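You operate a simulated robot arm through the tools that you are given. There is no shell and no other tool. Be economical: measure what you need, move in short steps, check, and stop when the job is done.

The job below is to be done with a simulated robot arm. You get a single attempt, and the scene is never put back.

TASK
Measure the yellow-banded pipe on the length bed, then bin and count it.
Fine: Red stop up against the pipe. 197 mm or more: green bin, green button once; shorter: red bin, red button. Slide the stop back to 260.

Only the result counts: the job must be done as asked and must still hold three seconds after the hand-in. Knocking over, shifting, dropping, spilling or breaking anything else fails it.

THE ROBOT
A 7-joint arm with a two-finger gripper, on a carriage that runs on a rail from [-1.4, 84.2] to [2.5, -153.7] (x, y) and turns from -179 to 153 degrees about z. Base frame: it is fixed where the carriage stands at the start and does not move with it; the origin is on the floor, on the carriage's upright axis, x ahead of it, y to its left, z up. Units: cm, degrees, N and s.
Its first joint turns from -149.0 to 149.0 degrees. Places, roughly: black button of the counter [70, -30, 80]; black dial of the heat cabinet [80, -110, 110]; black slider on top of the heat cabinet [90, -110, 120]; blue arm of the lamp box [90, 40, 100]; blue knob of the length bed [60, -100, 80]; crank of the roller stand [90, -70, 90]; dark grey counter [70, -30, 90]; dial gauge on its blue arm [100, -80, 100]; green plug gauge (6x6x9 cm) [80, 70, 90]; green tag [100, 100, 75]; grey plug gauge (6x6x9 cm) [80, 50, 90]; red plug gauge (6x6x9 cm) [80, 60, 80]; red stop of the length bed [70, -90, 90]; red tag [100, 75, 75]; rests of the length bed [70, -80, 80]; short grey pipe [75, 100, 75]. Payload 2.45 kg.
The tool frame sits at the grasp point between the pads (the TCP): z along the fingers, y along the line on which they close. The tips reach 2.6 cm beyond it. Largest opening 9.6 cm; the body of the gripper starts 6.9 cm behind the TCP.
Orientation is that of the tool frame in the base frame, as [roll, pitch, yaw] about the fixed x, y, z axes, in that order (R = Rz(yaw) Ry(pitch) Rx(roll)). With the fingers straight down and closing along the base's y, the tool's x points along the base's -x, its y along +y and its z along -z.

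THE INTERFACE
- The arm moves only by the tool move_arm. Its argument "rows" is a list that holds one entry, the list of rows, each a list of 7 numbers: the turn, a rotation vector about the base's x, y, z in degrees, then the shift along the base's x, y, z in cm, then the closure in counts, from 0 (fully open) to 255 (shut). In form: [[[ax, ay, az, x, y, z, hand], ...]]. A call has 1 to 8 rows; each row shifts and turns the commanded pose from where the row before left it. A row lasts 0.2 s, in which the tool goes at most 5 cm and 8.6 degrees; a call with a longer step from one row to the next is refused whole, and so is a gripper value outside its range. A pose out of reach is approached as far as the arm can. The call stops where the force on the tool passes 90 N (or 10 N more than at its start, if that is more) or the arm is blocked; 0.2 s more then pass. The fingers move at their own pace and stop on an object; they squeeze with about 40 N. The grip force told is the motor's: it shows also when the fingers shut on nothing. Time passes only in rows, and 0.2 s behind the last, so rows that do not move let the fingers close. The reply holds the time, the measured pose of the TCP, the force on the tool along the base axes, the opening and the grip force, in the units named above and with some noise, with the torque about the TCP (base axes, N m) and any sound that the robot's microphone picked up.
- Cameras (640 x 400 px; columns grow to the right, rows downward): "scene" is now at [3.49, 16.81, 159.5]; the picture's right is [-0.02, -1.00, 0.00], its down [-0.73, 0.01, -0.68] and it looks along [0.68, -0.01, -0.73] (base axes); focal length 214 px, centre (320, 200). "wrist" rides on the gripper at [8.2, 0.3, -9.8] in the tool frame; the picture's right is [-0.04, 1.00, 0.00], its down [-0.73, -0.03, -0.68] and it looks along [-0.68, -0.03, 0.73] (tool axes); focal length 256 px, centre (320, 200). There is no depth. A picture from a camera that has moved, and an enlarged one, comes with that camera's place and axes in the base frame and with its lens.
- capture(camera): a new picture of that camera. It takes no simulated time.
- slide_trunk(by): slides the trunk up (or, below 0, down) by that many cm; the arm and the scene camera ride with it, the base frame stays. It gives what a move gives, with no picture.
- drive_base(legs): drives the robot by 1 to 6 legs, each [ahead, left, turn to the left] in cm, cm and degrees, along the robot's own axes; the way and the turn of a leg run together, so that a leg with both is an arc; at most 150 cm and 180 degrees a leg. The arm and the cameras ride along, it lands a little off, and it stops where it bumps. It keeps to its track: a leg is cut to what the track allows. It gives what a move gives.
- aim_head(pan, tilt): turns the head with the scene camera to pan (to the left, within 155 degrees either way) and tilt (down, from -29 to 69), counted from straight ahead of the robot. It gives what a move gives.
- inspect(camera, box): a new picture of the part [left, top, right, bottom] of that camera's present view, enlarged. It takes no simulated time.
- sign_off(): hands the job in; it is judged then, once.

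Go step by step. Nothing tells you exact positions but the pictures and the camera data: compare them with the known pose of the tool, close in by small moves and look again before you grip or let go. The budget is 120 turns and 78 pictures, counting those below and the enlarged ones. Unless the task says otherwise, let go and move clear before handing in, and close with one line.

The tools are called after ">>>" as name(argument=value, ...) on one line, values as JSON. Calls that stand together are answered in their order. move_arm: Moves the arm, as the interface text tells. Its arguments: {"type":"object","properties":{"rows":{"type":"array"}},"required":["rows"]} The other tools are called the same way: slide_trunk (by) slides the trunk up or down; drive_base (legs) drives the base; aim_head (pan, tilt) turns the head that bears the scene camera; capture (camera) takes a picture; inspect (camera, box) takes an enlarged picture of a part of a camera's view; sign_off () hands the job in.

At the start:

```text
clock: 0.0
eef_pos: [42.58, -55.76, 113.08]
tcp_rot: [-179.9, 0.0, -179.9]
wrist_force: [0.2, -0.7, 1.0]
ft_torque: [0.01, 0.03, 0.01]
width: 9.58
grip_force: 0.1
trunk travel left (down, up): [-60.0, 11.0]
robot x, y, heading: [-0.13, 0.18, 0.0]
head pan, tilt: [-1.0, 46.8]
```

scene: 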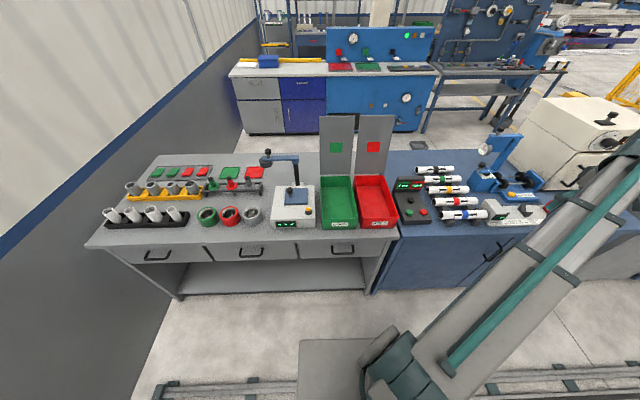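
wrist: 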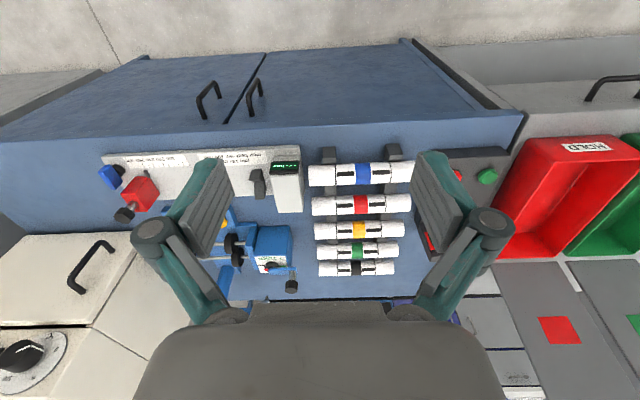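

I see a rack of five banded pipes, the length bed to its right (with red stop and blue knob), bins and a counter. I'll look closer at these first.

>>> inspect(camera="wrist", box=[90, 130, 310, 270])

>>> inspect(camera="scene", box=[390, 150, 550, 250])

>>> inspect(camera="wrist", box=[290, 130, 510, 290])

```text
2.86 times, centred on (200, 200) of wrist
camera zoom: at [34.51, -55.37, 122.96], right [0.04, 1.0, 0.0], down [0.73, -0.03, 0.68], along [0.68, -0.03, -0.73], focal length 731 px, centre (663, 200)
```

zoom: 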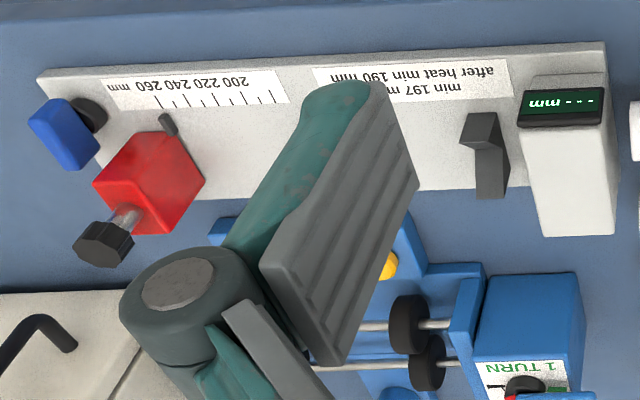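

```text
4.00 times, centred on (470, 200) of scene
camera zoom: at [3.49, 16.81, 159.5], right [-0.02, -1.0, 0.0], down [-0.73, 0.01, -0.68], along [0.68, -0.01, -0.73], focal length 858 px, centre (-280, 200)
```

zoom: 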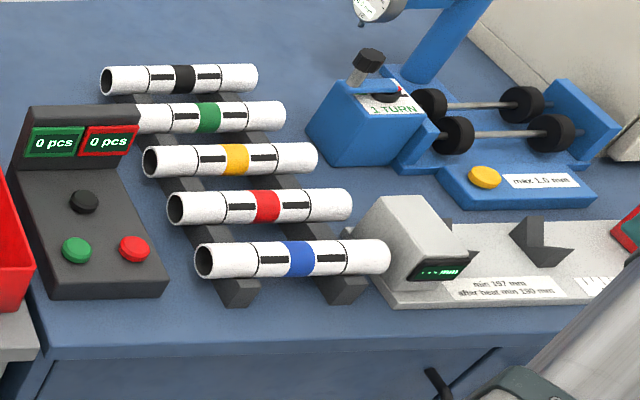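

```text
2.50 times, centred on (400, 210) of wrist
camera zoom: at [34.51, -55.37, 122.96], right [0.04, 1.0, 0.0], down [0.73, -0.03, 0.68], along [0.68, -0.03, -0.73], focal length 640 px, centre (120, 175)
```

zoom: 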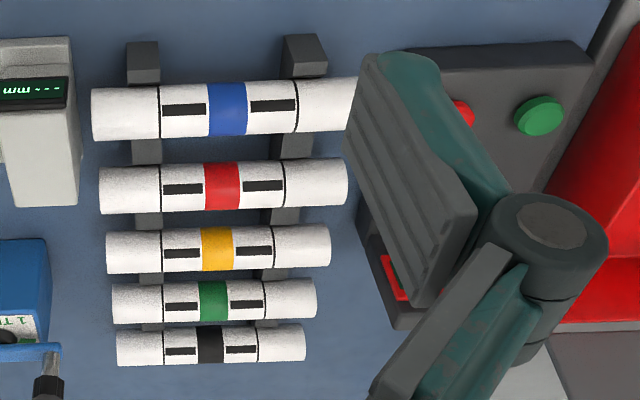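

The yellow-banded pipe lies in the rack around (83, -48), and the length bed is at x≈65, y≈-70…-105. I'll drive the carriage along the rail to get everything within reach.

>>> drive_base(legs=[[0, -35, 0]])

>>> capture(camera="wrist")

>>> capture(camera="scene")

```text
clock: 2.2
eef_pos: [43.08, -90.11, 113.14]
tcp_rot: [180.0, 0.1, -180.0]
wrist_force: [0.1, -0.9, 0.0]
ft_torque: [0.01, -0.04, 0.02]
width: 9.59
grip_force: 0.1
trunk travel left (down, up): [-60.0, 11.0]
robot x, y, heading: [0.51, -34.43, -0.1]
head pan, tilt: [-1.0, 46.8]
```

```text
72 pictures are left
camera wrist: at [35.06, -89.7, 122.94], right [0.04, 1.0, 0.0], down [0.73, -0.03, 0.68], along [0.68, -0.03, -0.73], focal length 256 px, centre (320, 200)
```

wrist: 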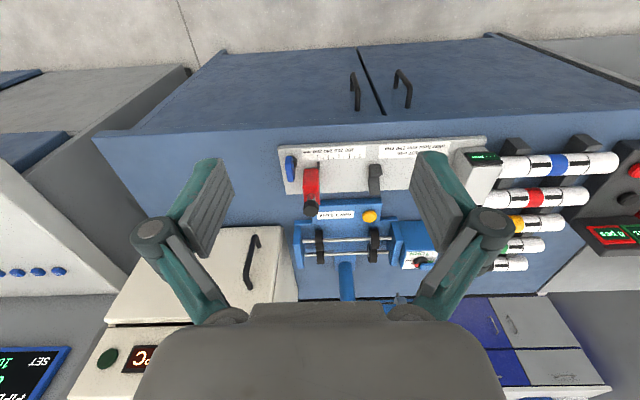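

```text
71 pictures are left
camera scene: at [4.06, -17.52, 159.5], right [-0.02, -1.0, 0.0], down [-0.73, 0.01, -0.68], along [0.68, -0.01, -0.73], focal length 214 px, centre (320, 200)
```

scene: 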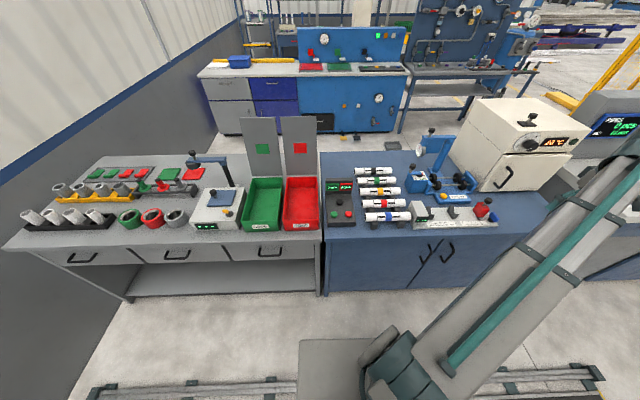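

>>> inspect(camera="wrist", box=[260, 120, 500, 270])

>>> inspect(camera="scene", box=[320, 140, 520, 265])

```text
2.67 times, centred on (380, 195) of wrist
camera zoom: at [35.06, -89.7, 122.94], right [0.04, 1.0, 0.0], down [0.73, -0.03, 0.68], along [0.68, -0.03, -0.73], focal length 683 px, centre (160, 213)
```

zoom: 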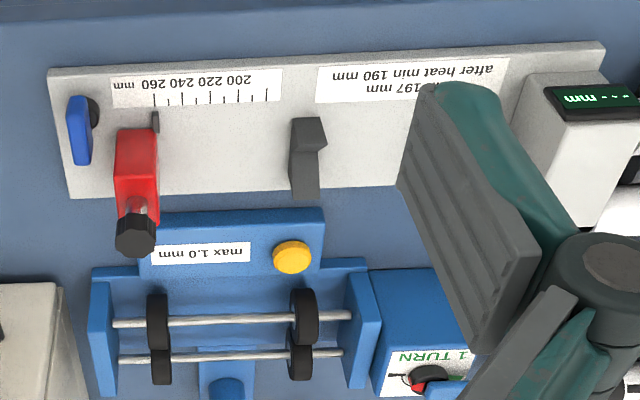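

```text
3.20 times, centred on (420, 202) of scene
camera zoom: at [4.06, -17.52, 159.5], right [-0.02, -1.0, 0.0], down [-0.73, 0.01, -0.68], along [0.68, -0.01, -0.73], focal length 686 px, centre (0, 192)
```

zoom: 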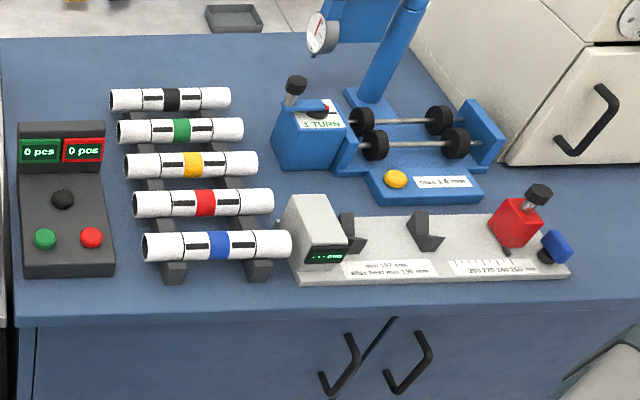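

The gauge scale, V-rests, display and stop (at 260) are clear. I put the yellow pipe at about (79, -48, 85), and I'll swing the tool above it with the fingers closing along x.

>>> move_arm(rows=[[[0, 0, 8.5, 3, 4, 0, 0], [0, 0, 8.5, 3, 4, 0, 0], [0, 0, 8.5, 3, 4, 0, 0], [0, 0, 8.5, 3, 4, 0, 0], [0, 0, 8.5, 3, 4, 0, 0], [0, 0, 8.5, 3, 4, 0, 0], [0, 0, 8.5, 3, 4, 0, 0], [0, 0, 8.5, 3, 4, 0, 60]]])

>>> move_arm(rows=[[[0, 0, 7.3, 4, 3.5, -2, 70], [0, 0, 7.3, 4, 3.5, -2, 70], [0, 0, 7.4, 3.5, 3, -2, 70], [0, 0, 0, 0, 0, -2, 70]]])

>>> capture(camera="wrist")

>>> capture(camera="scene")

```text
clock: 4.0
eef_pos: [67.41, -57.71, 112.79]
tcp_rot: [-179.9, 0.0, -111.9]
wrist_force: [-0.7, 0.2, -0.3]
ft_torque: [0.01, 0.01, 0.0]
width: 7.37
grip_force: 0.0
trunk travel left (down, up): [-60.0, 11.0]
robot x, y, heading: [0.67, -34.45, -0.1]
head pan, tilt: [-1.0, 46.8]
```

```text
refused: row 1 steps farther than a row can; nothing moved
```

```text
68 pictures are left
camera wrist: at [64.15, -65.14, 122.71], right [-0.91, 0.41, 0.0], down [0.3, 0.67, 0.68], along [0.28, 0.62, -0.73], focal length 256 px, centre (320, 200)
```

wrist: 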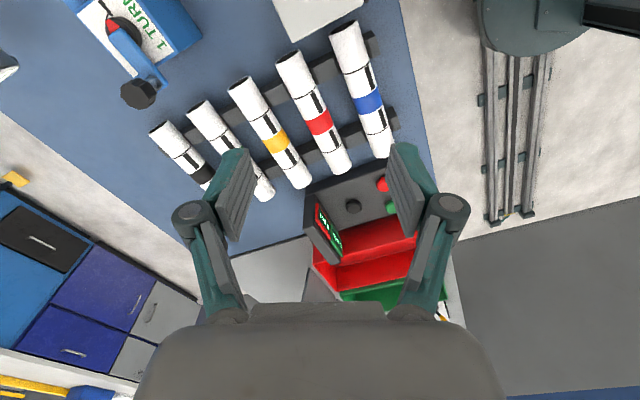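

```text
67 pictures are left
camera scene: at [4.08, -17.43, 159.49], right [-0.02, -1.0, 0.0], down [-0.73, 0.01, -0.68], along [0.68, -0.01, -0.73], focal length 214 px, centre (320, 200)
```

scene: 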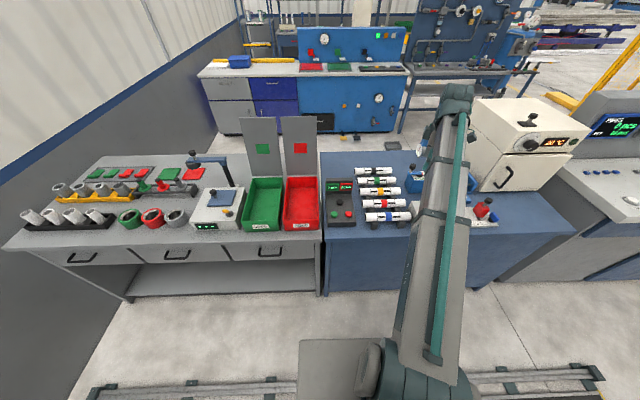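

That call was refused for too large a step; the yellow band triangulates to about (79.7, -48.2). I'll continue with smaller steps.

>>> move_arm(rows=[[[0, 0, 7.3, 3, 2.5, -2, 70], [0, 0, 7.3, 3, 2.5, -2, 70], [0, 0, 7.3, 3, 2.5, -2, 70], [0, 0, 0, 3, 2, -2, 70], [0, 0, 0, 0, 0, -4, 70]]])

>>> capture(camera="wrist")

```text
clock: 5.2
eef_pos: [79.24, -48.72, 101.01]
tcp_rot: [180.0, 0.0, -90.0]
wrist_force: [0.7, -0.4, -1.3]
ft_torque: [0.01, 0.02, 0.01]
width: 6.95
grip_force: 0.0
trunk travel left (down, up): [-60.0, 11.0]
robot x, y, heading: [0.85, -34.2, -0.2]
head pan, tilt: [-1.0, 46.8]
```

```text
66 pictures are left
camera wrist: at [78.96, -56.8, 110.91], right [-1.0, 0.04, 0.0], down [0.03, 0.73, 0.68], along [0.03, 0.68, -0.73], focal length 256 px, centre (320, 200)
```

wrist: 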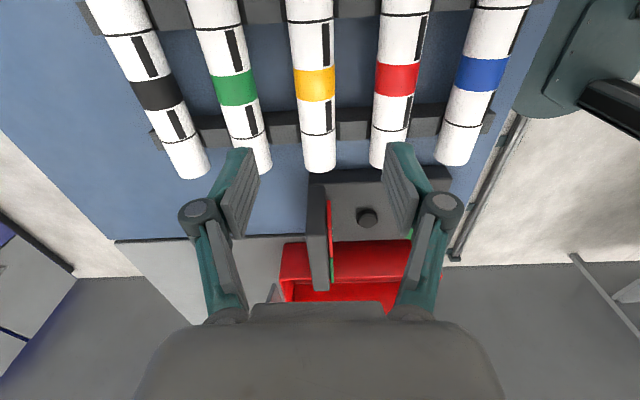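

The yellow pipe axis is at about x=79.8, centre y=-48.2, between the two rack bars. I'll descend to just above grip height and check.

>>> move_arm(rows=[[[0, 0, 0, 0.5, 0.4, -3, 70], [0, 0, 0, 0, 0, -3, 70], [0, 0, 0, 0, 0, -3, 70], [0, 0, 0, 0, 0, -2, 70]]])

>>> capture(camera="wrist")

>>> inspect(camera="scene", box=[320, 140, 520, 265])

```text
clock: 6.2
eef_pos: [79.66, -47.98, 90.16]
tcp_rot: [179.9, 0.0, -90.2]
wrist_force: [-0.3, -0.3, -0.4]
ft_torque: [0.04, 0.0, -0.05]
width: 6.97
grip_force: 0.1
trunk travel left (down, up): [-60.0, 11.0]
robot x, y, heading: [0.64, -34.07, -0.0]
head pan, tilt: [-1.0, 46.8]
```

```text
65 pictures are left
camera wrist: at [79.36, -56.13, 100.12], right [-1.0, 0.04, 0.0], down [0.03, 0.73, 0.68], along [0.03, 0.68, -0.73], focal length 256 px, centre (320, 200)
```

wrist: 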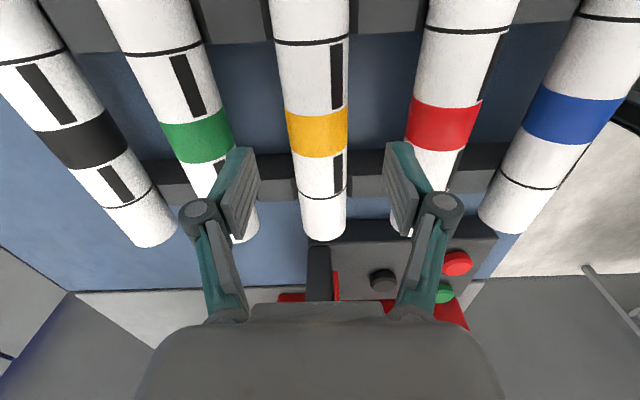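

```text
3.20 times, centred on (420, 202) of scene
camera zoom: at [4.08, -17.47, 159.5], right [-0.02, -1.0, 0.0], down [-0.73, 0.01, -0.68], along [0.68, -0.01, -0.73], focal length 686 px, centre (0, 192)
```

zoom: 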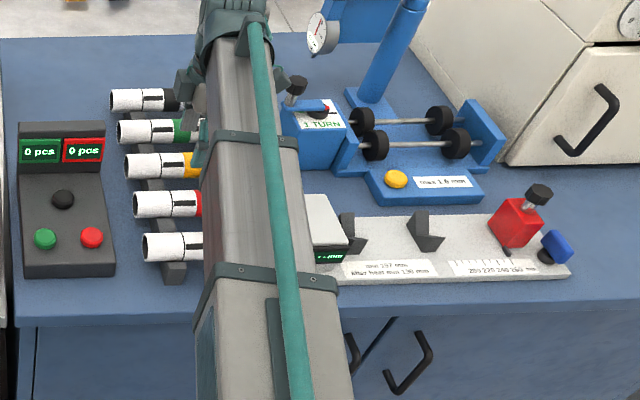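

The pipe axis works out to about z 83.5, x 79.9. I'll lower to about 84 and watch the forces before closing.

>>> move_arm(rows=[[[0, 0, 0, 0.25, -0.1, -2, 70], [0, 0, 0, 0, 0, -2, 70], [0, 0, 0, 0, 0, -1.2, 70], [0, 0, 0, 0, 0, -0.8, 70]]])

>>> capture(camera="wrist")

```text
clock: 7.2
eef_pos: [79.88, -48.09, 84.16]
tcp_rot: [-179.9, 0.0, -90.1]
wrist_force: [-0.1, -0.1, 0.2]
ft_torque: [-0.01, -0.03, -0.01]
width: 6.96
grip_force: 0.0
trunk travel left (down, up): [-60.0, 11.0]
robot x, y, heading: [0.46, -33.94, 0.1]
head pan, tilt: [-1.0, 46.8]
```

```text
63 pictures are left
camera wrist: at [79.62, -56.13, 93.95], right [-1.0, 0.04, 0.0], down [0.03, 0.73, 0.68], along [0.03, 0.68, -0.73], focal length 256 px, centre (320, 200)
```

wrist: 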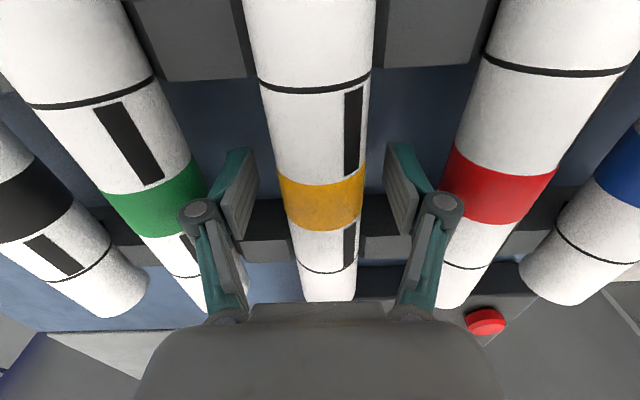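

The pipe is centred between the fingers with no contact. I'll close and lift.

>>> move_arm(rows=[[[0, 0, 0, 0, 0, 0, 255], [0, 0, 0, 0, 0, 0, 255], [0, 0, 0, 0, 0, 0, 255], [0, 0, 0, 0, 0, 0, 255]]])

>>> move_arm(rows=[[[0, 0, 0, 0, 0, 1.5, 255], [0, 0, 0, 0, 0, 3, 255], [0, 0, 0, 0, 0, 3.5, 255], [0, 0, 0, 0, 0, 4, 255], [0, 0, 0, 0, 0, 4, 255]]])

>>> capture(camera="wrist")

```text
clock: 8.2
eef_pos: [79.89, -47.98, 84.15]
tcp_rot: [180.0, 0.0, -90.0]
wrist_force: [-8.5, 0.6, 0.0]
ft_torque: [0.1, 0.1, 0.56]
width: 3.8
grip_force: 39.3
trunk travel left (down, up): [-60.0, 11.0]
robot x, y, heading: [0.73, -34.22, 0.1]
head pan, tilt: [-1.0, 46.8]
```

```text
clock: 9.4
eef_pos: [79.98, -48.43, 100.15]
tcp_rot: [-180.0, 0.0, -90.1]
wrist_force: [-0.3, 0.0, -0.8]
ft_torque: [-0.01, 0.01, -0.01]
width: 3.76
grip_force: 40.1
trunk travel left (down, up): [-60.0, 11.0]
robot x, y, heading: [0.56, -34.35, 0.3]
head pan, tilt: [-1.0, 46.8]
```

```text
62 pictures are left
camera wrist: at [79.71, -56.6, 110.01], right [-1.0, 0.04, 0.0], down [0.03, 0.73, 0.68], along [0.03, 0.68, -0.73], focal length 256 px, centre (320, 200)
```

wrist: 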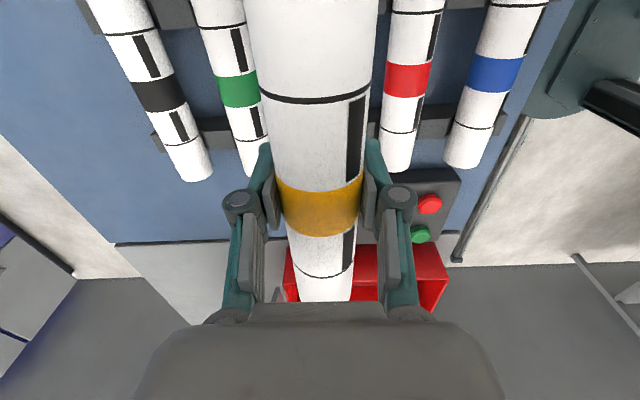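

The pipe is held firmly with its band at the tool centre. I'll carry it over the bed (rests near y -70 and -80, x≈66) and look before lowering.

>>> move_arm(rows=[[[0, 0, 0, -3.5, -3, 0, 255], [0, 0, 0, -3.5, -3, 0, 255], [0, 0, 0, -3.5, -3, 0, 255], [0, 0, 0, -3.5, -3, 0, 255], [0, 0, 0, 0, -4.5, 0, 255], [0, 0, 0, 0, -4.5, 0, 255], [0, 0, 0, 0, -4.6, 0, 255], [0, 0, 0, 0, 0, -2, 255]]])

>>> capture(camera="wrist")

>>> inspect(camera="scene", box=[390, 160, 520, 250])

```text
clock: 11.2
eef_pos: [66.31, -73.81, 98.08]
tcp_rot: [180.0, 0.0, -90.1]
wrist_force: [1.5, -0.4, -0.3]
ft_torque: [0.04, 0.01, -0.03]
width: 3.76
grip_force: 40.1
trunk travel left (down, up): [-60.0, 11.0]
robot x, y, heading: [0.62, -34.59, 0.2]
head pan, tilt: [-1.0, 46.8]
```

```text
61 pictures are left
camera wrist: at [65.95, -82.0, 107.86], right [-1.0, 0.04, 0.0], down [0.03, 0.73, 0.68], along [0.03, 0.68, -0.73], focal length 256 px, centre (320, 200)
```

wrist: 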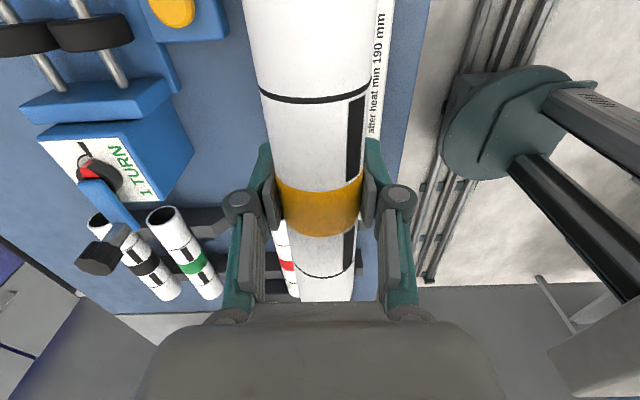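

```text
4.44 times, centred on (455, 205) of scene
camera zoom: at [4.07, -17.48, 159.5], right [-0.02, -1.0, 0.0], down [-0.73, 0.01, -0.68], along [0.68, -0.01, -0.73], focal length 953 px, centre (-280, 178)
```

zoom: 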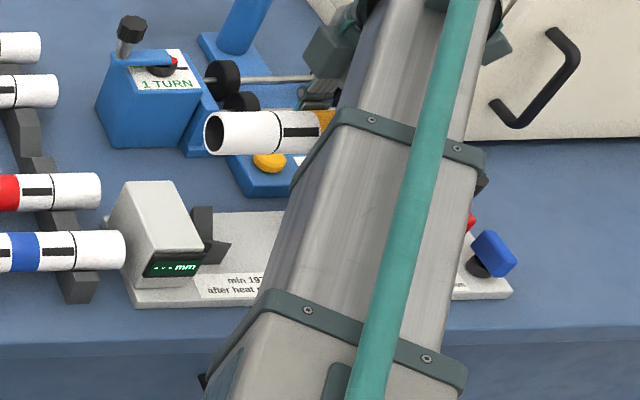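

The arm hides the bed from the scene camera. I'll pull the pipe back toward y≈-45 to get a clear close-up of the V-rests, so the placement can be computed.

>>> move_arm(rows=[[[0, 0, 0, 0, 4.5, 2, 255], [0, 0, 0, 0, 4.5, 2, 255], [0, 0, 0, 0, 4.5, 2, 255], [0, 0, 0, 0, 4.5, 2, 255], [0, 0, 0, 0, 4.5, 0, 255], [0, 0, 0, 0, 4.5, 0, 255], [0, 0, 0, 0, 4.5, 0, 255], [0, 0, 0, 0, 4.5, 0, 255]]])

>>> inspect(camera="scene", box=[400, 180, 464, 220])

>>> inspect(camera="scene", box=[445, 185, 509, 235])

```text
clock: 13.0
eef_pos: [66.49, -37.84, 106.53]
tcp_rot: [-180.0, 0.0, -90.2]
wrist_force: [-0.5, -0.1, -0.7]
ft_torque: [-0.01, 0.03, -0.02]
width: 3.74
grip_force: 39.8
trunk travel left (down, up): [-60.0, 11.0]
robot x, y, heading: [0.6, -34.04, -0.0]
head pan, tilt: [-1.0, 46.8]
```

```text
10.00 times, centred on (432, 200) of scene
camera zoom: at [4.07, -17.43, 159.49], right [-0.02, -1.0, 0.0], down [-0.73, 0.01, -0.68], along [0.68, -0.01, -0.73], focal length 2145 px, centre (-800, 200)
```

zoom: 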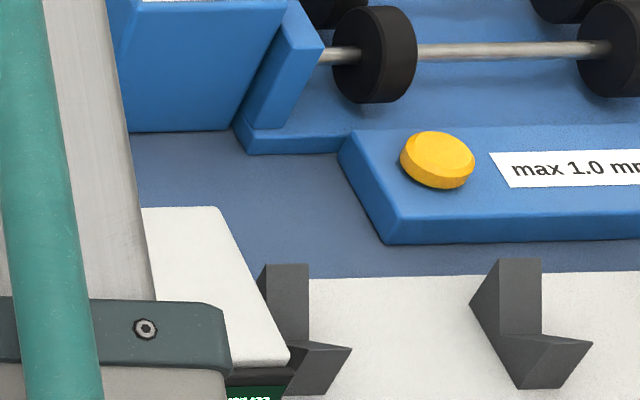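

```text
8.00 times, centred on (477, 210) of scene
camera zoom: at [4.07, -17.43, 159.49], right [-0.02, -1.0, 0.0], down [-0.73, 0.01, -0.68], along [0.68, -0.01, -0.73], focal length 1716 px, centre (-936, 120)
```

zoom: 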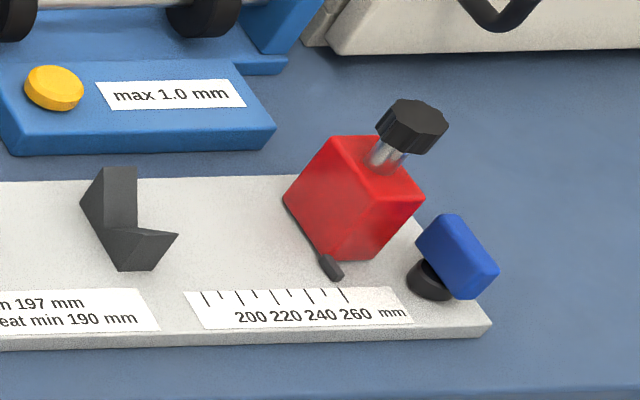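

From two views, the V-rests are centred at x≈66.5, y≈-69 and -80.5, seat pipe axis at z≈84.6; the anvil face is near y≈-65.5, stop face near -91.5. I'll bring the pipe centre to y≈-76.4 and lower.

>>> move_arm(rows=[[[0, 0, 0, 0, -4.8, 0, 255], [0, 0, 0, 0, -4.8, 0, 255], [0, 0, 0, 0, -4.8, 0, 255], [0, 0, 0, 0, -4.8, 0, 255], [0, 0, 0, 0, -4.8, 0, 255], [0, 0, 0, 0, -4.8, 0, 255], [0, 0, 0, 0, -4.8, -3, 255], [0, 0, 0, 0, -4.8, -3, 255]]])

>>> move_arm(rows=[[[0, 0, 0, 0, 0, -3, 255], [0, 0, 0, 0, 0, -3, 255], [0, 0, 0, 0, 0, -3, 255], [0, 0, 0, 0, 0, -1.5, 255]]])

>>> capture(camera="wrist")

>>> inspect(camera="scene", box=[390, 160, 520, 250])

```text
refused: row 7 steps farther than a row can; nothing moved
```

```text
clock: 14.0
eef_pos: [66.01, -37.85, 95.61]
tcp_rot: [180.0, -0.1, -90.1]
wrist_force: [0.0, -0.4, -1.2]
ft_torque: [-0.01, -0.01, -0.02]
width: 3.72
grip_force: 39.9
trunk travel left (down, up): [-60.0, 11.0]
robot x, y, heading: [0.56, -33.95, 0.1]
head pan, tilt: [-1.0, 46.8]
```

```text
57 pictures are left
camera wrist: at [65.79, -45.97, 105.56], right [-1.0, 0.04, 0.0], down [0.03, 0.73, 0.68], along [0.03, 0.68, -0.73], focal length 256 px, centre (320, 200)
```

wrist: 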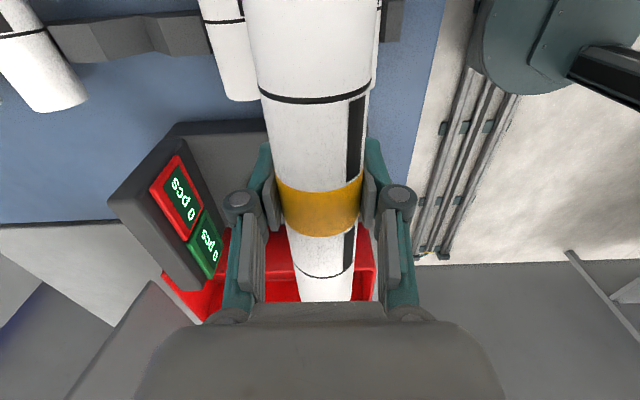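

```text
4.44 times, centred on (455, 205) of scene
camera zoom: at [4.07, -17.47, 159.5], right [-0.02, -1.0, 0.0], down [-0.73, 0.01, -0.68], along [0.68, -0.01, -0.73], focal length 953 px, centre (-280, 178)
```

zoom: 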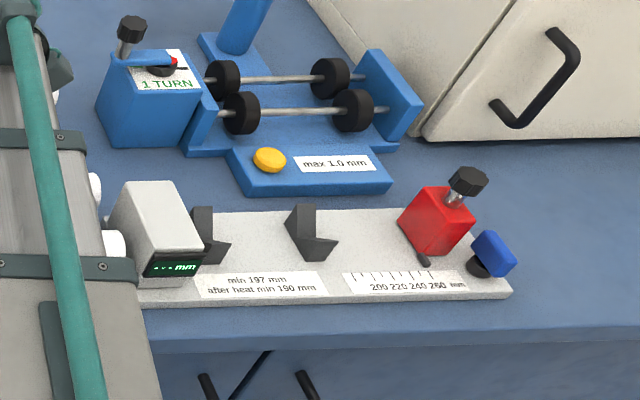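

The first call was refused so the descent happened over the rack instead – nothing was touched (95.6 is well above it). I'll raise, then travel with legal steps.

>>> move_arm(rows=[[[0, 0, 0, 0.1, 0, 5, 255], [0, 0, 0, 0.2, -4.9, 0, 255], [0, 0, 0, 0.2, -4.9, 0, 255], [0, 0, 0, 0, -4.9, 0, 255], [0, 0, 0, 0, -4.9, 0, 255], [0, 0, 0, 0, -4.9, 0, 255], [0, 0, 0, 0, -4.9, 0, 255], [0, 0, 0, 0, -4.9, 0, 255]]])

```text
clock: 15.8
eef_pos: [66.24, -72.61, 100.39]
tcp_rot: [179.9, -0.1, -90.2]
wrist_force: [0.6, 0.2, -1.4]
ft_torque: [0.03, 0.02, -0.04]
width: 3.75
grip_force: 40.3
trunk travel left (down, up): [-60.0, 11.0]
robot x, y, heading: [0.76, -33.93, -0.2]
head pan, tilt: [-1.0, 46.8]
```

>>> move_arm(rows=[[[0, 0, 0, 0.2, -3.8, 0, 255], [0, 0, 0, 0, 0, -4, 255], [0, 0, 0, 0, 0, -4, 255], [0, 0, 0, 0, 0, -3, 255]]])

>>> capture(camera="wrist")

>>> inspect(camera="scene", box=[390, 160, 520, 250])

```text
clock: 16.8
eef_pos: [66.72, -76.14, 89.47]
tcp_rot: [180.0, 0.1, -90.1]
wrist_force: [0.5, 0.6, -0.7]
ft_torque: [-0.03, 0.0, -0.02]
width: 3.75
grip_force: 39.7
trunk travel left (down, up): [-60.0, 11.0]
robot x, y, heading: [0.22, -34.5, 0.1]
head pan, tilt: [-1.0, 46.8]
```

```text
55 pictures are left
camera wrist: at [66.47, -84.17, 99.37], right [-1.0, 0.04, 0.0], down [0.03, 0.73, 0.68], along [0.03, 0.68, -0.73], focal length 256 px, centre (320, 200)
```

wrist: 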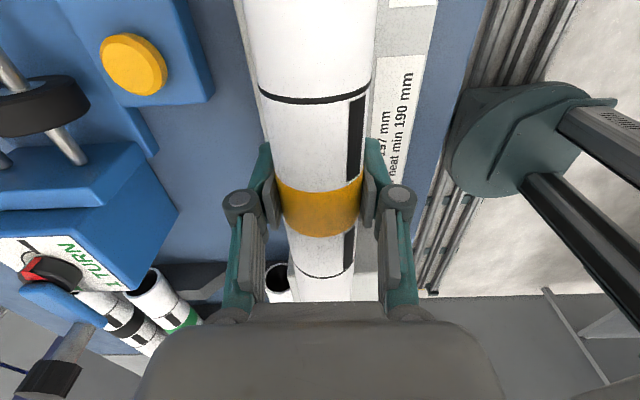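

```text
4.44 times, centred on (455, 205) of scene
camera zoom: at [4.07, -17.49, 159.51], right [-0.02, -1.0, 0.0], down [-0.73, 0.01, -0.68], along [0.68, -0.01, -0.73], focal length 953 px, centre (-280, 178)
```

zoom: 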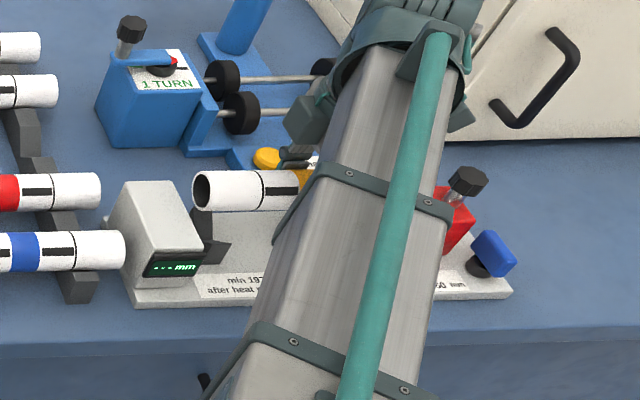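

The +y end of the pipe sits about 1 cm off the anvil and above the rests. Lowering gently until it seats.

>>> move_arm(rows=[[[0, 0, 0, -0.1, 0.3, -1.5, 255], [0, 0, 0, 0, 0, -1.2, 255], [0, 0, 0, 0, 0, -0.5, 255], [0, 0, 0, 0, 0, -0.3, 255]]])

>>> inspect(camera="scene", box=[410, 180, 458, 220])

```text
clock: 17.8
eef_pos: [66.7, -75.57, 86.11]
tcp_rot: [179.9, -0.1, -90.0]
wrist_force: [-0.4, -0.7, -0.4]
ft_torque: [0.02, -0.02, 0.0]
width: 3.75
grip_force: 40.1
trunk travel left (down, up): [-60.0, 11.0]
robot x, y, heading: [0.73, -34.02, -0.0]
head pan, tilt: [-1.0, 46.8]
```

```text
10.00 times, centred on (434, 200) of scene
camera zoom: at [4.07, -17.48, 159.5], right [-0.02, -1.0, 0.0], down [-0.73, 0.01, -0.68], along [0.68, -0.01, -0.73], focal length 2145 px, centre (-820, 200)
```

zoom: 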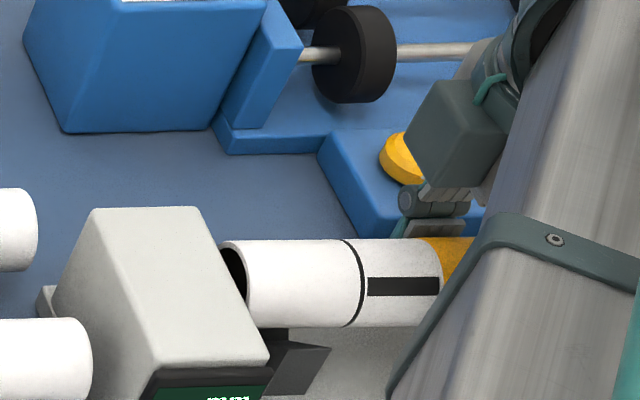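

Still no contact. Continuing down in small steps.

>>> move_arm(rows=[[[0, 0, 0, 0, 0, -0.3, 255], [0, 0, 0, 0, 0, -0.3, 255], [0, 0, 0, 0, 0, 0, 255]]])

```text
clock: 18.6
eef_pos: [66.77, -75.65, 85.49]
tcp_rot: [180.0, 0.0, -90.1]
wrist_force: [0.1, 0.0, -0.3]
ft_torque: [0.0, 0.01, -0.02]
width: 3.73
grip_force: 40.4
trunk travel left (down, up): [-60.0, 11.0]
robot x, y, heading: [0.51, -34.41, -0.2]
head pan, tilt: [-1.0, 46.8]
```

>>> move_arm(rows=[[[0, 0, 0, 0, 0, -0.2, 255], [0, 0, 0, 0, 0, -0.2, 255], [0, 0, 0, 0, 0, 0, 255]]])

>>> inspect(camera="scene", box=[410, 180, 458, 220])

```text
clock: 19.4
eef_pos: [66.51, -75.77, 85.17]
tcp_rot: [-180.0, 0.0, -90.2]
wrist_force: [-0.3, -0.7, -1.4]
ft_torque: [-0.02, -0.01, 0.01]
width: 3.72
grip_force: 39.8
trunk travel left (down, up): [-60.0, 11.0]
robot x, y, heading: [0.67, -34.24, 0.0]
head pan, tilt: [-1.0, 46.8]
```

```text
10.00 times, centred on (434, 200) of scene
camera zoom: at [4.06, -17.47, 159.5], right [-0.02, -1.0, 0.0], down [-0.73, 0.01, -0.68], along [0.68, -0.01, -0.73], focal length 2145 px, centre (-820, 200)
```

zoom: 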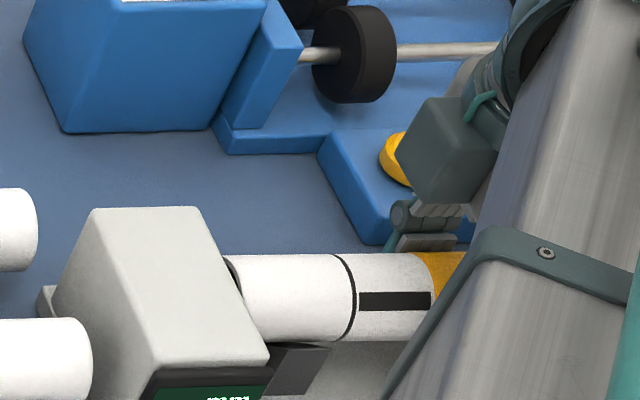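

Nearly seated; two more small steps.

>>> move_arm(rows=[[[0, 0, 0, 0, 0, -0.15, 255], [0, 0, 0, 0, 0, -0.15, 255], [0, 0, 0, 0, 0, 0, 255]]])

```text
clock: 20.2
eef_pos: [66.56, -75.74, 84.94]
tcp_rot: [180.0, -0.1, -90.1]
wrist_force: [6.9, -2.5, 9.7]
ft_torque: [-0.66, 0.05, 0.42]
width: 3.74
grip_force: 39.9
trunk travel left (down, up): [-60.0, 11.0]
robot x, y, heading: [0.39, -34.41, -0.1]
head pan, tilt: [-1.0, 46.8]
```

Contact: about 10 N upward, with a slight push toward +x. I'll ease over 1 mm and release.

>>> move_arm(rows=[[[0, 0, 0, 0.1, 0, 0, 255], [0, 0, 0, 0, 0, 0, 255], [0, 0, 0, 0, 0, 0, 120], [0, 0, 0, 0, 0, 0, 80], [0, 0, 0, 0, 0, 0, 70]]])

>>> capture(camera="wrist")

>>> inspect(camera="scene", box=[400, 175, 480, 225])

```text
clock: 21.4
eef_pos: [66.56, -75.51, 84.71]
tcp_rot: [-179.9, -0.1, -90.1]
wrist_force: [0.2, -0.8, 0.3]
ft_torque: [0.0, 0.0, 0.01]
width: 6.97
grip_force: 0.1
trunk travel left (down, up): [-60.0, 11.0]
robot x, y, heading: [0.59, -33.94, 0.1]
head pan, tilt: [-1.0, 46.8]
```

```text
51 pictures are left
camera wrist: at [66.31, -83.67, 94.64], right [-1.0, 0.04, 0.0], down [0.03, 0.73, 0.68], along [0.03, 0.68, -0.73], focal length 256 px, centre (320, 200)
```

wrist: 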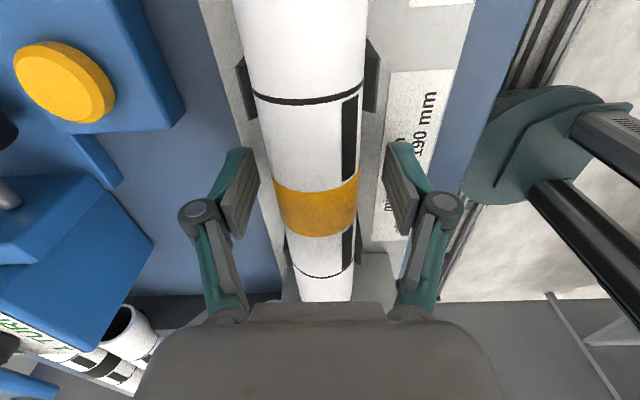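

```text
8.00 times, centred on (440, 200) of scene
camera zoom: at [4.06, -17.47, 159.5], right [-0.02, -1.0, 0.0], down [-0.73, 0.01, -0.68], along [0.68, -0.01, -0.73], focal length 1716 px, centre (-640, 200)
```

zoom: 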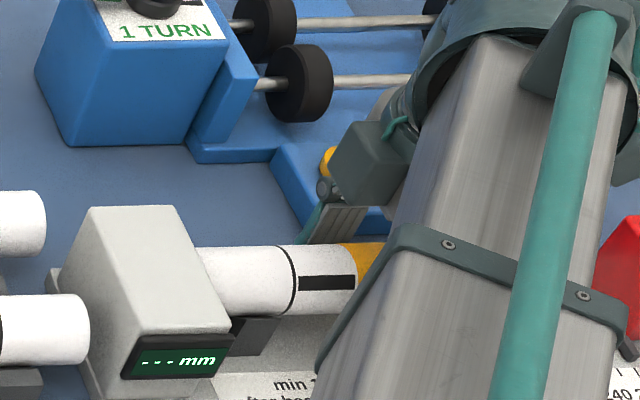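

The pipe rests cleanly in both V's. I'll rise straight up, then drive the carriage 22 cm along so the hand sits above the stop.

>>> move_arm(rows=[[[0, 0, 0, 0, 0, 3, 70], [0, 0, 0, 0, 0, 4, 70], [0, 0, 0, 0, 0, 5, 70], [0, 0, 0, 0, 0, 5, 70], [0, 0, 0, 0, 0, 3, 70]]])

>>> drive_base(legs=[[0, -22, 0]])

>>> capture(camera="wrist")

>>> capture(camera="scene")

```text
clock: 22.6
eef_pos: [66.29, -75.6, 104.79]
tcp_rot: [180.0, 0.0, -90.1]
wrist_force: [-0.3, 0.4, 0.2]
ft_torque: [0.01, 0.01, 0.02]
width: 6.97
grip_force: 0.1
trunk travel left (down, up): [-60.0, 11.0]
robot x, y, heading: [0.75, -34.26, -0.1]
head pan, tilt: [-1.0, 46.8]
```

```text
clock: 24.3
eef_pos: [66.56, -98.01, 104.75]
tcp_rot: [179.9, 0.0, -90.3]
wrist_force: [0.1, -1.0, 0.2]
ft_torque: [0.04, 0.0, 0.0]
width: 6.97
grip_force: 0.1
trunk travel left (down, up): [-60.0, 11.0]
robot x, y, heading: [0.67, -56.33, -0.4]
head pan, tilt: [-1.0, 46.8]
```

```text
49 pictures are left
camera wrist: at [66.3, -106.03, 114.52], right [-1.0, 0.05, 0.0], down [0.03, 0.73, 0.68], along [0.03, 0.68, -0.73], focal length 256 px, centre (320, 200)
```

wrist: 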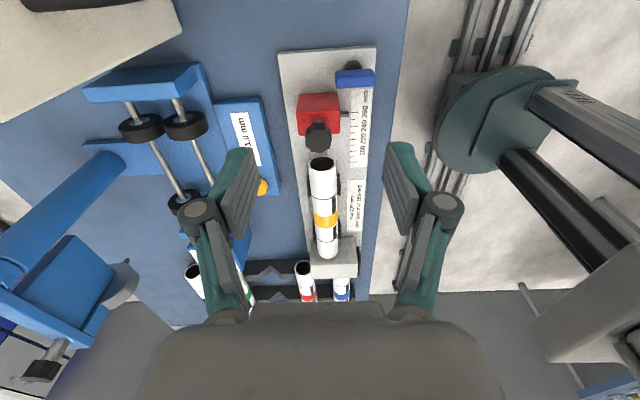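

```text
48 pictures are left
camera scene: at [4.49, -39.54, 159.51], right [-0.02, -1.0, 0.0], down [-0.73, 0.02, -0.68], along [0.68, -0.01, -0.73], focal length 214 px, centre (320, 200)
```

scene: 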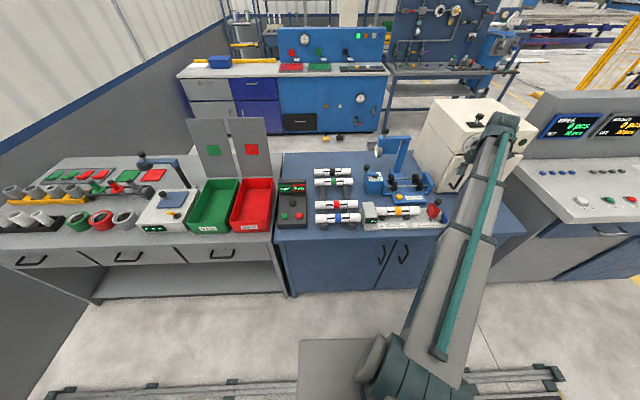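

>>> inspect(camera="wrist", box=[266, 40, 394, 120])

>>> inspect(camera="wrist", box=[266, 90, 394, 190])

>>> inspect(camera="scene", box=[350, 180, 470, 255])

```text
5.00 times, centred on (330, 80) of wrist
camera zoom: at [66.3, -106.03, 114.52], right [-1.0, 0.05, 0.0], down [0.03, 0.73, 0.68], along [0.03, 0.68, -0.73], focal length 1280 px, centre (270, 800)
```

zoom: 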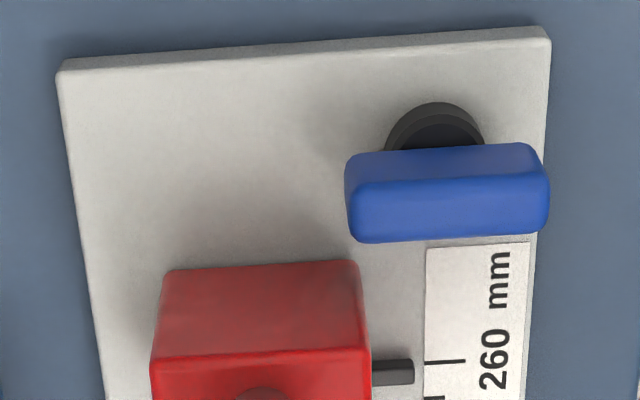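

```text
4.00 times, centred on (330, 140) of wrist
camera zoom: at [66.3, -106.03, 114.52], right [-1.0, 0.05, 0.0], down [0.03, 0.73, 0.68], along [0.03, 0.68, -0.73], focal length 1024 px, centre (280, 440)
```

zoom: 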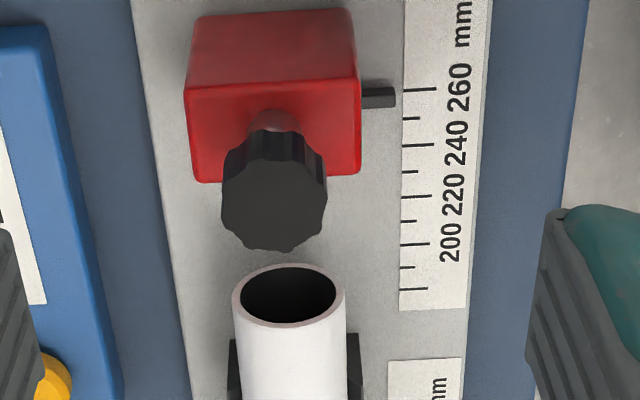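

```text
5.33 times, centred on (410, 218) of scene
camera zoom: at [4.49, -39.54, 159.51], right [-0.02, -1.0, 0.0], down [-0.73, 0.02, -0.68], along [0.68, -0.01, -0.73], focal length 1144 px, centre (-160, 107)
```

zoom: 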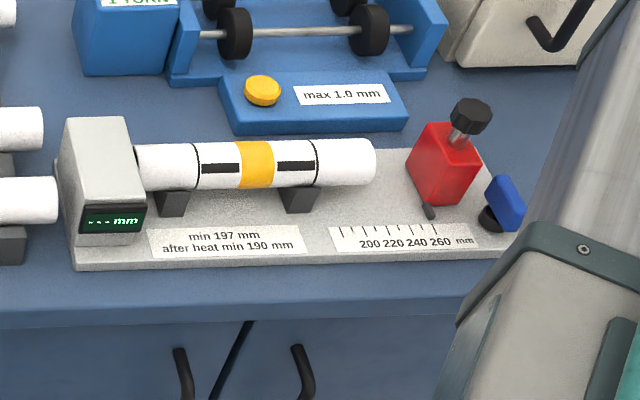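

The stop body spans about x 64.9–69.9, y -93.8…-90.9, top z 87, knob above it. I'll line up over it and check before straddling it.

>>> move_arm(rows=[[[0, 0, 0, 0.4, 3, 0, 60], [0, 0, 0, 0.4, 2.6, 0, 60], [0, 0, 0, 0, 0, -4, 60], [0, 0, 0, 0, 0, -4, 60]]])

>>> capture(camera="wrist")

>>> inspect(camera="scene", box=[350, 180, 470, 255])

```text
clock: 25.3
eef_pos: [67.37, -92.22, 96.56]
tcp_rot: [-180.0, 0.1, -90.3]
wrist_force: [0.3, 0.3, 0.1]
ft_torque: [0.01, 0.0, -0.01]
width: 7.32
grip_force: 0.1
trunk travel left (down, up): [-60.0, 11.0]
robot x, y, heading: [0.89, -56.7, -0.2]
head pan, tilt: [-1.0, 46.8]
```

```text
44 pictures are left
camera wrist: at [67.12, -100.22, 106.48], right [-1.0, 0.05, 0.0], down [0.03, 0.73, 0.68], along [0.03, 0.68, -0.73], focal length 256 px, centre (320, 200)
```

wrist: 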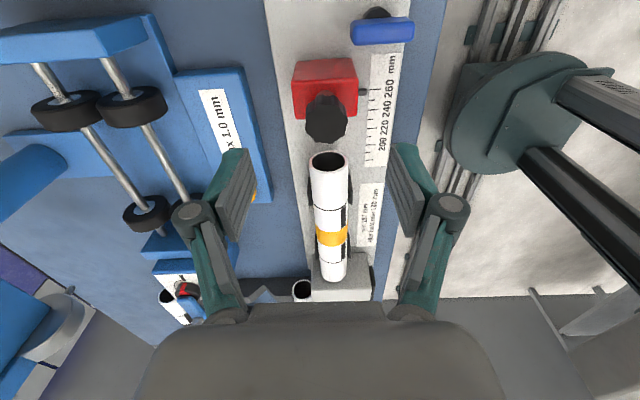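

```text
5.33 times, centred on (410, 218) of scene
camera zoom: at [4.5, -39.49, 159.51], right [-0.02, -1.0, 0.0], down [-0.73, 0.02, -0.68], along [0.68, -0.01, -0.73], focal length 1144 px, centre (-160, 107)
```

zoom: 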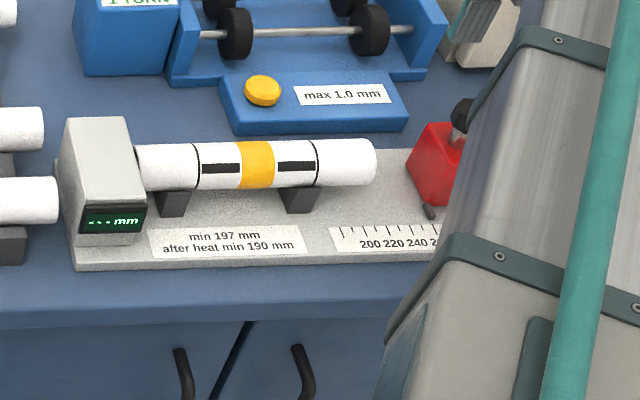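

Aligned to within a few millimetres (box centre x≈67.05). Descending to straddle the stop.

>>> move_arm(rows=[[[0, 0, 0, -0.3, -0.2, -3, 60], [0, 0, 0, 0, 0, -3, 60], [0, 0, 0, 0, 0, -2.5, 60], [0, 0, 0, 0, 0, -1.8, 60]]])

>>> capture(camera="wrist")

```text
clock: 26.3
eef_pos: [67.21, -92.45, 86.55]
tcp_rot: [-179.9, 0.0, -90.2]
wrist_force: [-0.2, 0.1, 0.4]
ft_torque: [0.0, 0.03, 0.03]
width: 7.34
grip_force: 0.2
trunk travel left (down, up): [-60.0, 11.0]
robot x, y, heading: [0.89, -56.0, -0.2]
head pan, tilt: [-1.0, 46.8]
```

```text
42 pictures are left
camera wrist: at [66.94, -100.55, 96.35], right [-1.0, 0.05, 0.0], down [0.03, 0.73, 0.68], along [0.03, 0.68, -0.73], focal length 256 px, centre (320, 200)
```

wrist: 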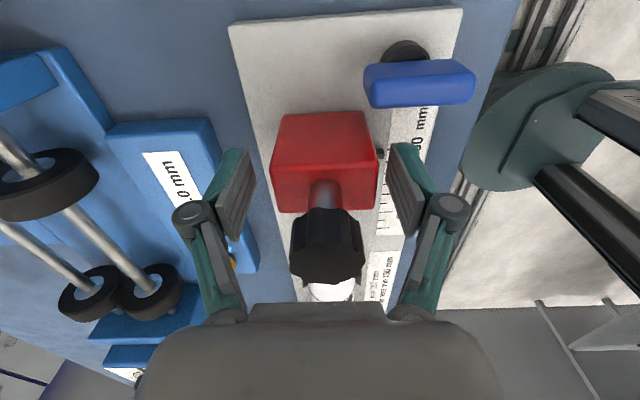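

The fingers straddle the red stop cleanly. Closing on it and testing a small slide of 1 cm toward the pipe.

>>> move_arm(rows=[[[0, 0, 0, 0, 0, 0, 255], [0, 0, 0, 0, 0, 0, 255], [0, 0, 0, 0, 0, 0, 255], [0, 0, 0, 0, 0.3, 0, 255], [0, 0, 0, 0, 0.3, 0, 255], [0, 0, 0, 0, 0.4, 0, 255]]])

>>> capture(camera="wrist")

```text
clock: 27.7
eef_pos: [67.0, -91.44, 86.68]
tcp_rot: [179.9, 0.1, -90.3]
wrist_force: [-20.8, 0.2, 3.2]
ft_torque: [-0.32, 0.39, 1.11]
width: 5.02
grip_force: 45.3
trunk travel left (down, up): [-60.0, 11.0]
robot x, y, heading: [1.3, -56.24, 0.0]
head pan, tilt: [-1.0, 46.8]
```

```text
41 pictures are left
camera wrist: at [66.7, -99.51, 96.43], right [-1.0, 0.05, 0.0], down [0.03, 0.73, 0.68], along [0.03, 0.68, -0.73], focal length 256 px, centre (320, 200)
```

wrist: 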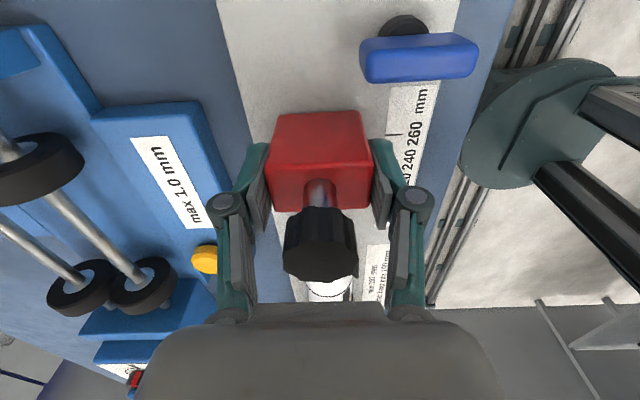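

The stop slides freely with the hand. I'll ease the sideways load and slide a further 3 cm.

>>> move_arm(rows=[[[0, 0, 0, -0.15, 0.5, 0, 255], [0, 0, 0, -0.1, 0.6, 0, 255], [0, 0, 0, 0, 0.6, 0, 255], [0, 0, 0, 0, 0.6, 0, 255], [0, 0, 0, 0, 0.5, 0, 255]]])

>>> inspect(camera="scene", box=[350, 180, 470, 255])

```text
clock: 28.9
eef_pos: [66.98, -88.73, 86.6]
tcp_rot: [-179.8, 0.0, -90.3]
wrist_force: [-1.2, 0.0, 15.5]
ft_torque: [0.51, 0.39, 0.75]
width: 4.99
grip_force: 44.6
trunk travel left (down, up): [-60.0, 11.0]
robot x, y, heading: [0.9, -56.45, -0.4]
head pan, tilt: [-1.0, 46.8]
```

```text
5.33 times, centred on (410, 218) of scene
camera zoom: at [4.34, -39.42, 159.5], right [-0.02, -1.0, 0.0], down [-0.73, 0.02, -0.68], along [0.68, -0.01, -0.73], focal length 1144 px, centre (-160, 107)
```

zoom: 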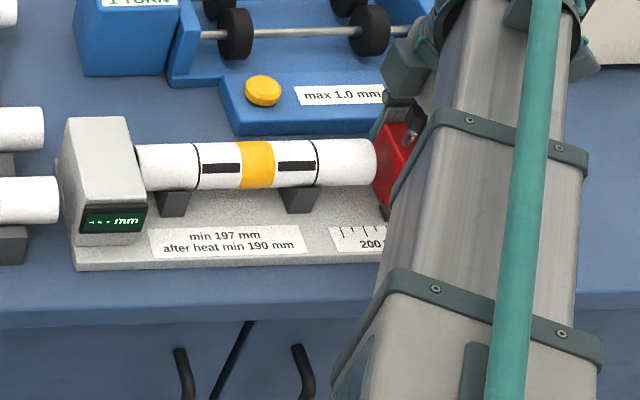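

The stop face is now nearly at the pipe end. Smaller steps now, watching the force and display.

>>> move_arm(rows=[[[0, 0, 0, 0, 0.25, 0, 255], [0, 0, 0, 0, 0.25, 0, 255], [0, 0, 0, 0, 0.25, 0, 255], [0, 0, 0, 0, 0.25, 0, 255]]])

>>> inspect(camera="scene", box=[350, 180, 470, 255])

```text
clock: 29.9
eef_pos: [66.92, -87.71, 86.72]
tcp_rot: [-179.8, -0.2, -90.3]
wrist_force: [6.5, 0.2, 22.9]
ft_torque: [0.12, -0.45, 1.25]
width: 5.02
grip_force: 45.4
trunk travel left (down, up): [-60.0, 11.0]
robot x, y, heading: [1.06, -56.51, -0.0]
head pan, tilt: [-1.0, 46.8]
```

```text
5.33 times, centred on (410, 218) of scene
camera zoom: at [4.34, -39.39, 159.5], right [-0.02, -1.0, 0.0], down [-0.73, 0.02, -0.68], along [0.68, -0.02, -0.73], focal length 1144 px, centre (-160, 107)
```

zoom: 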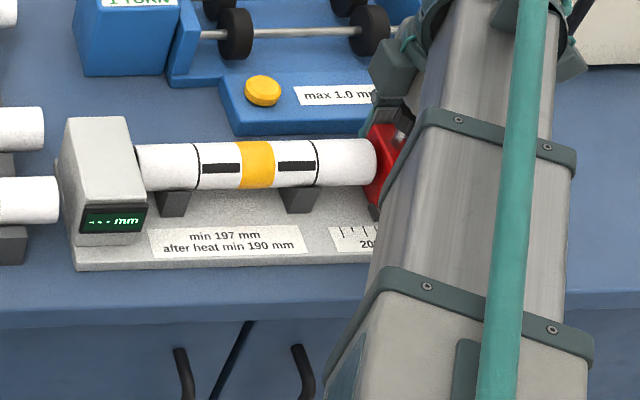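

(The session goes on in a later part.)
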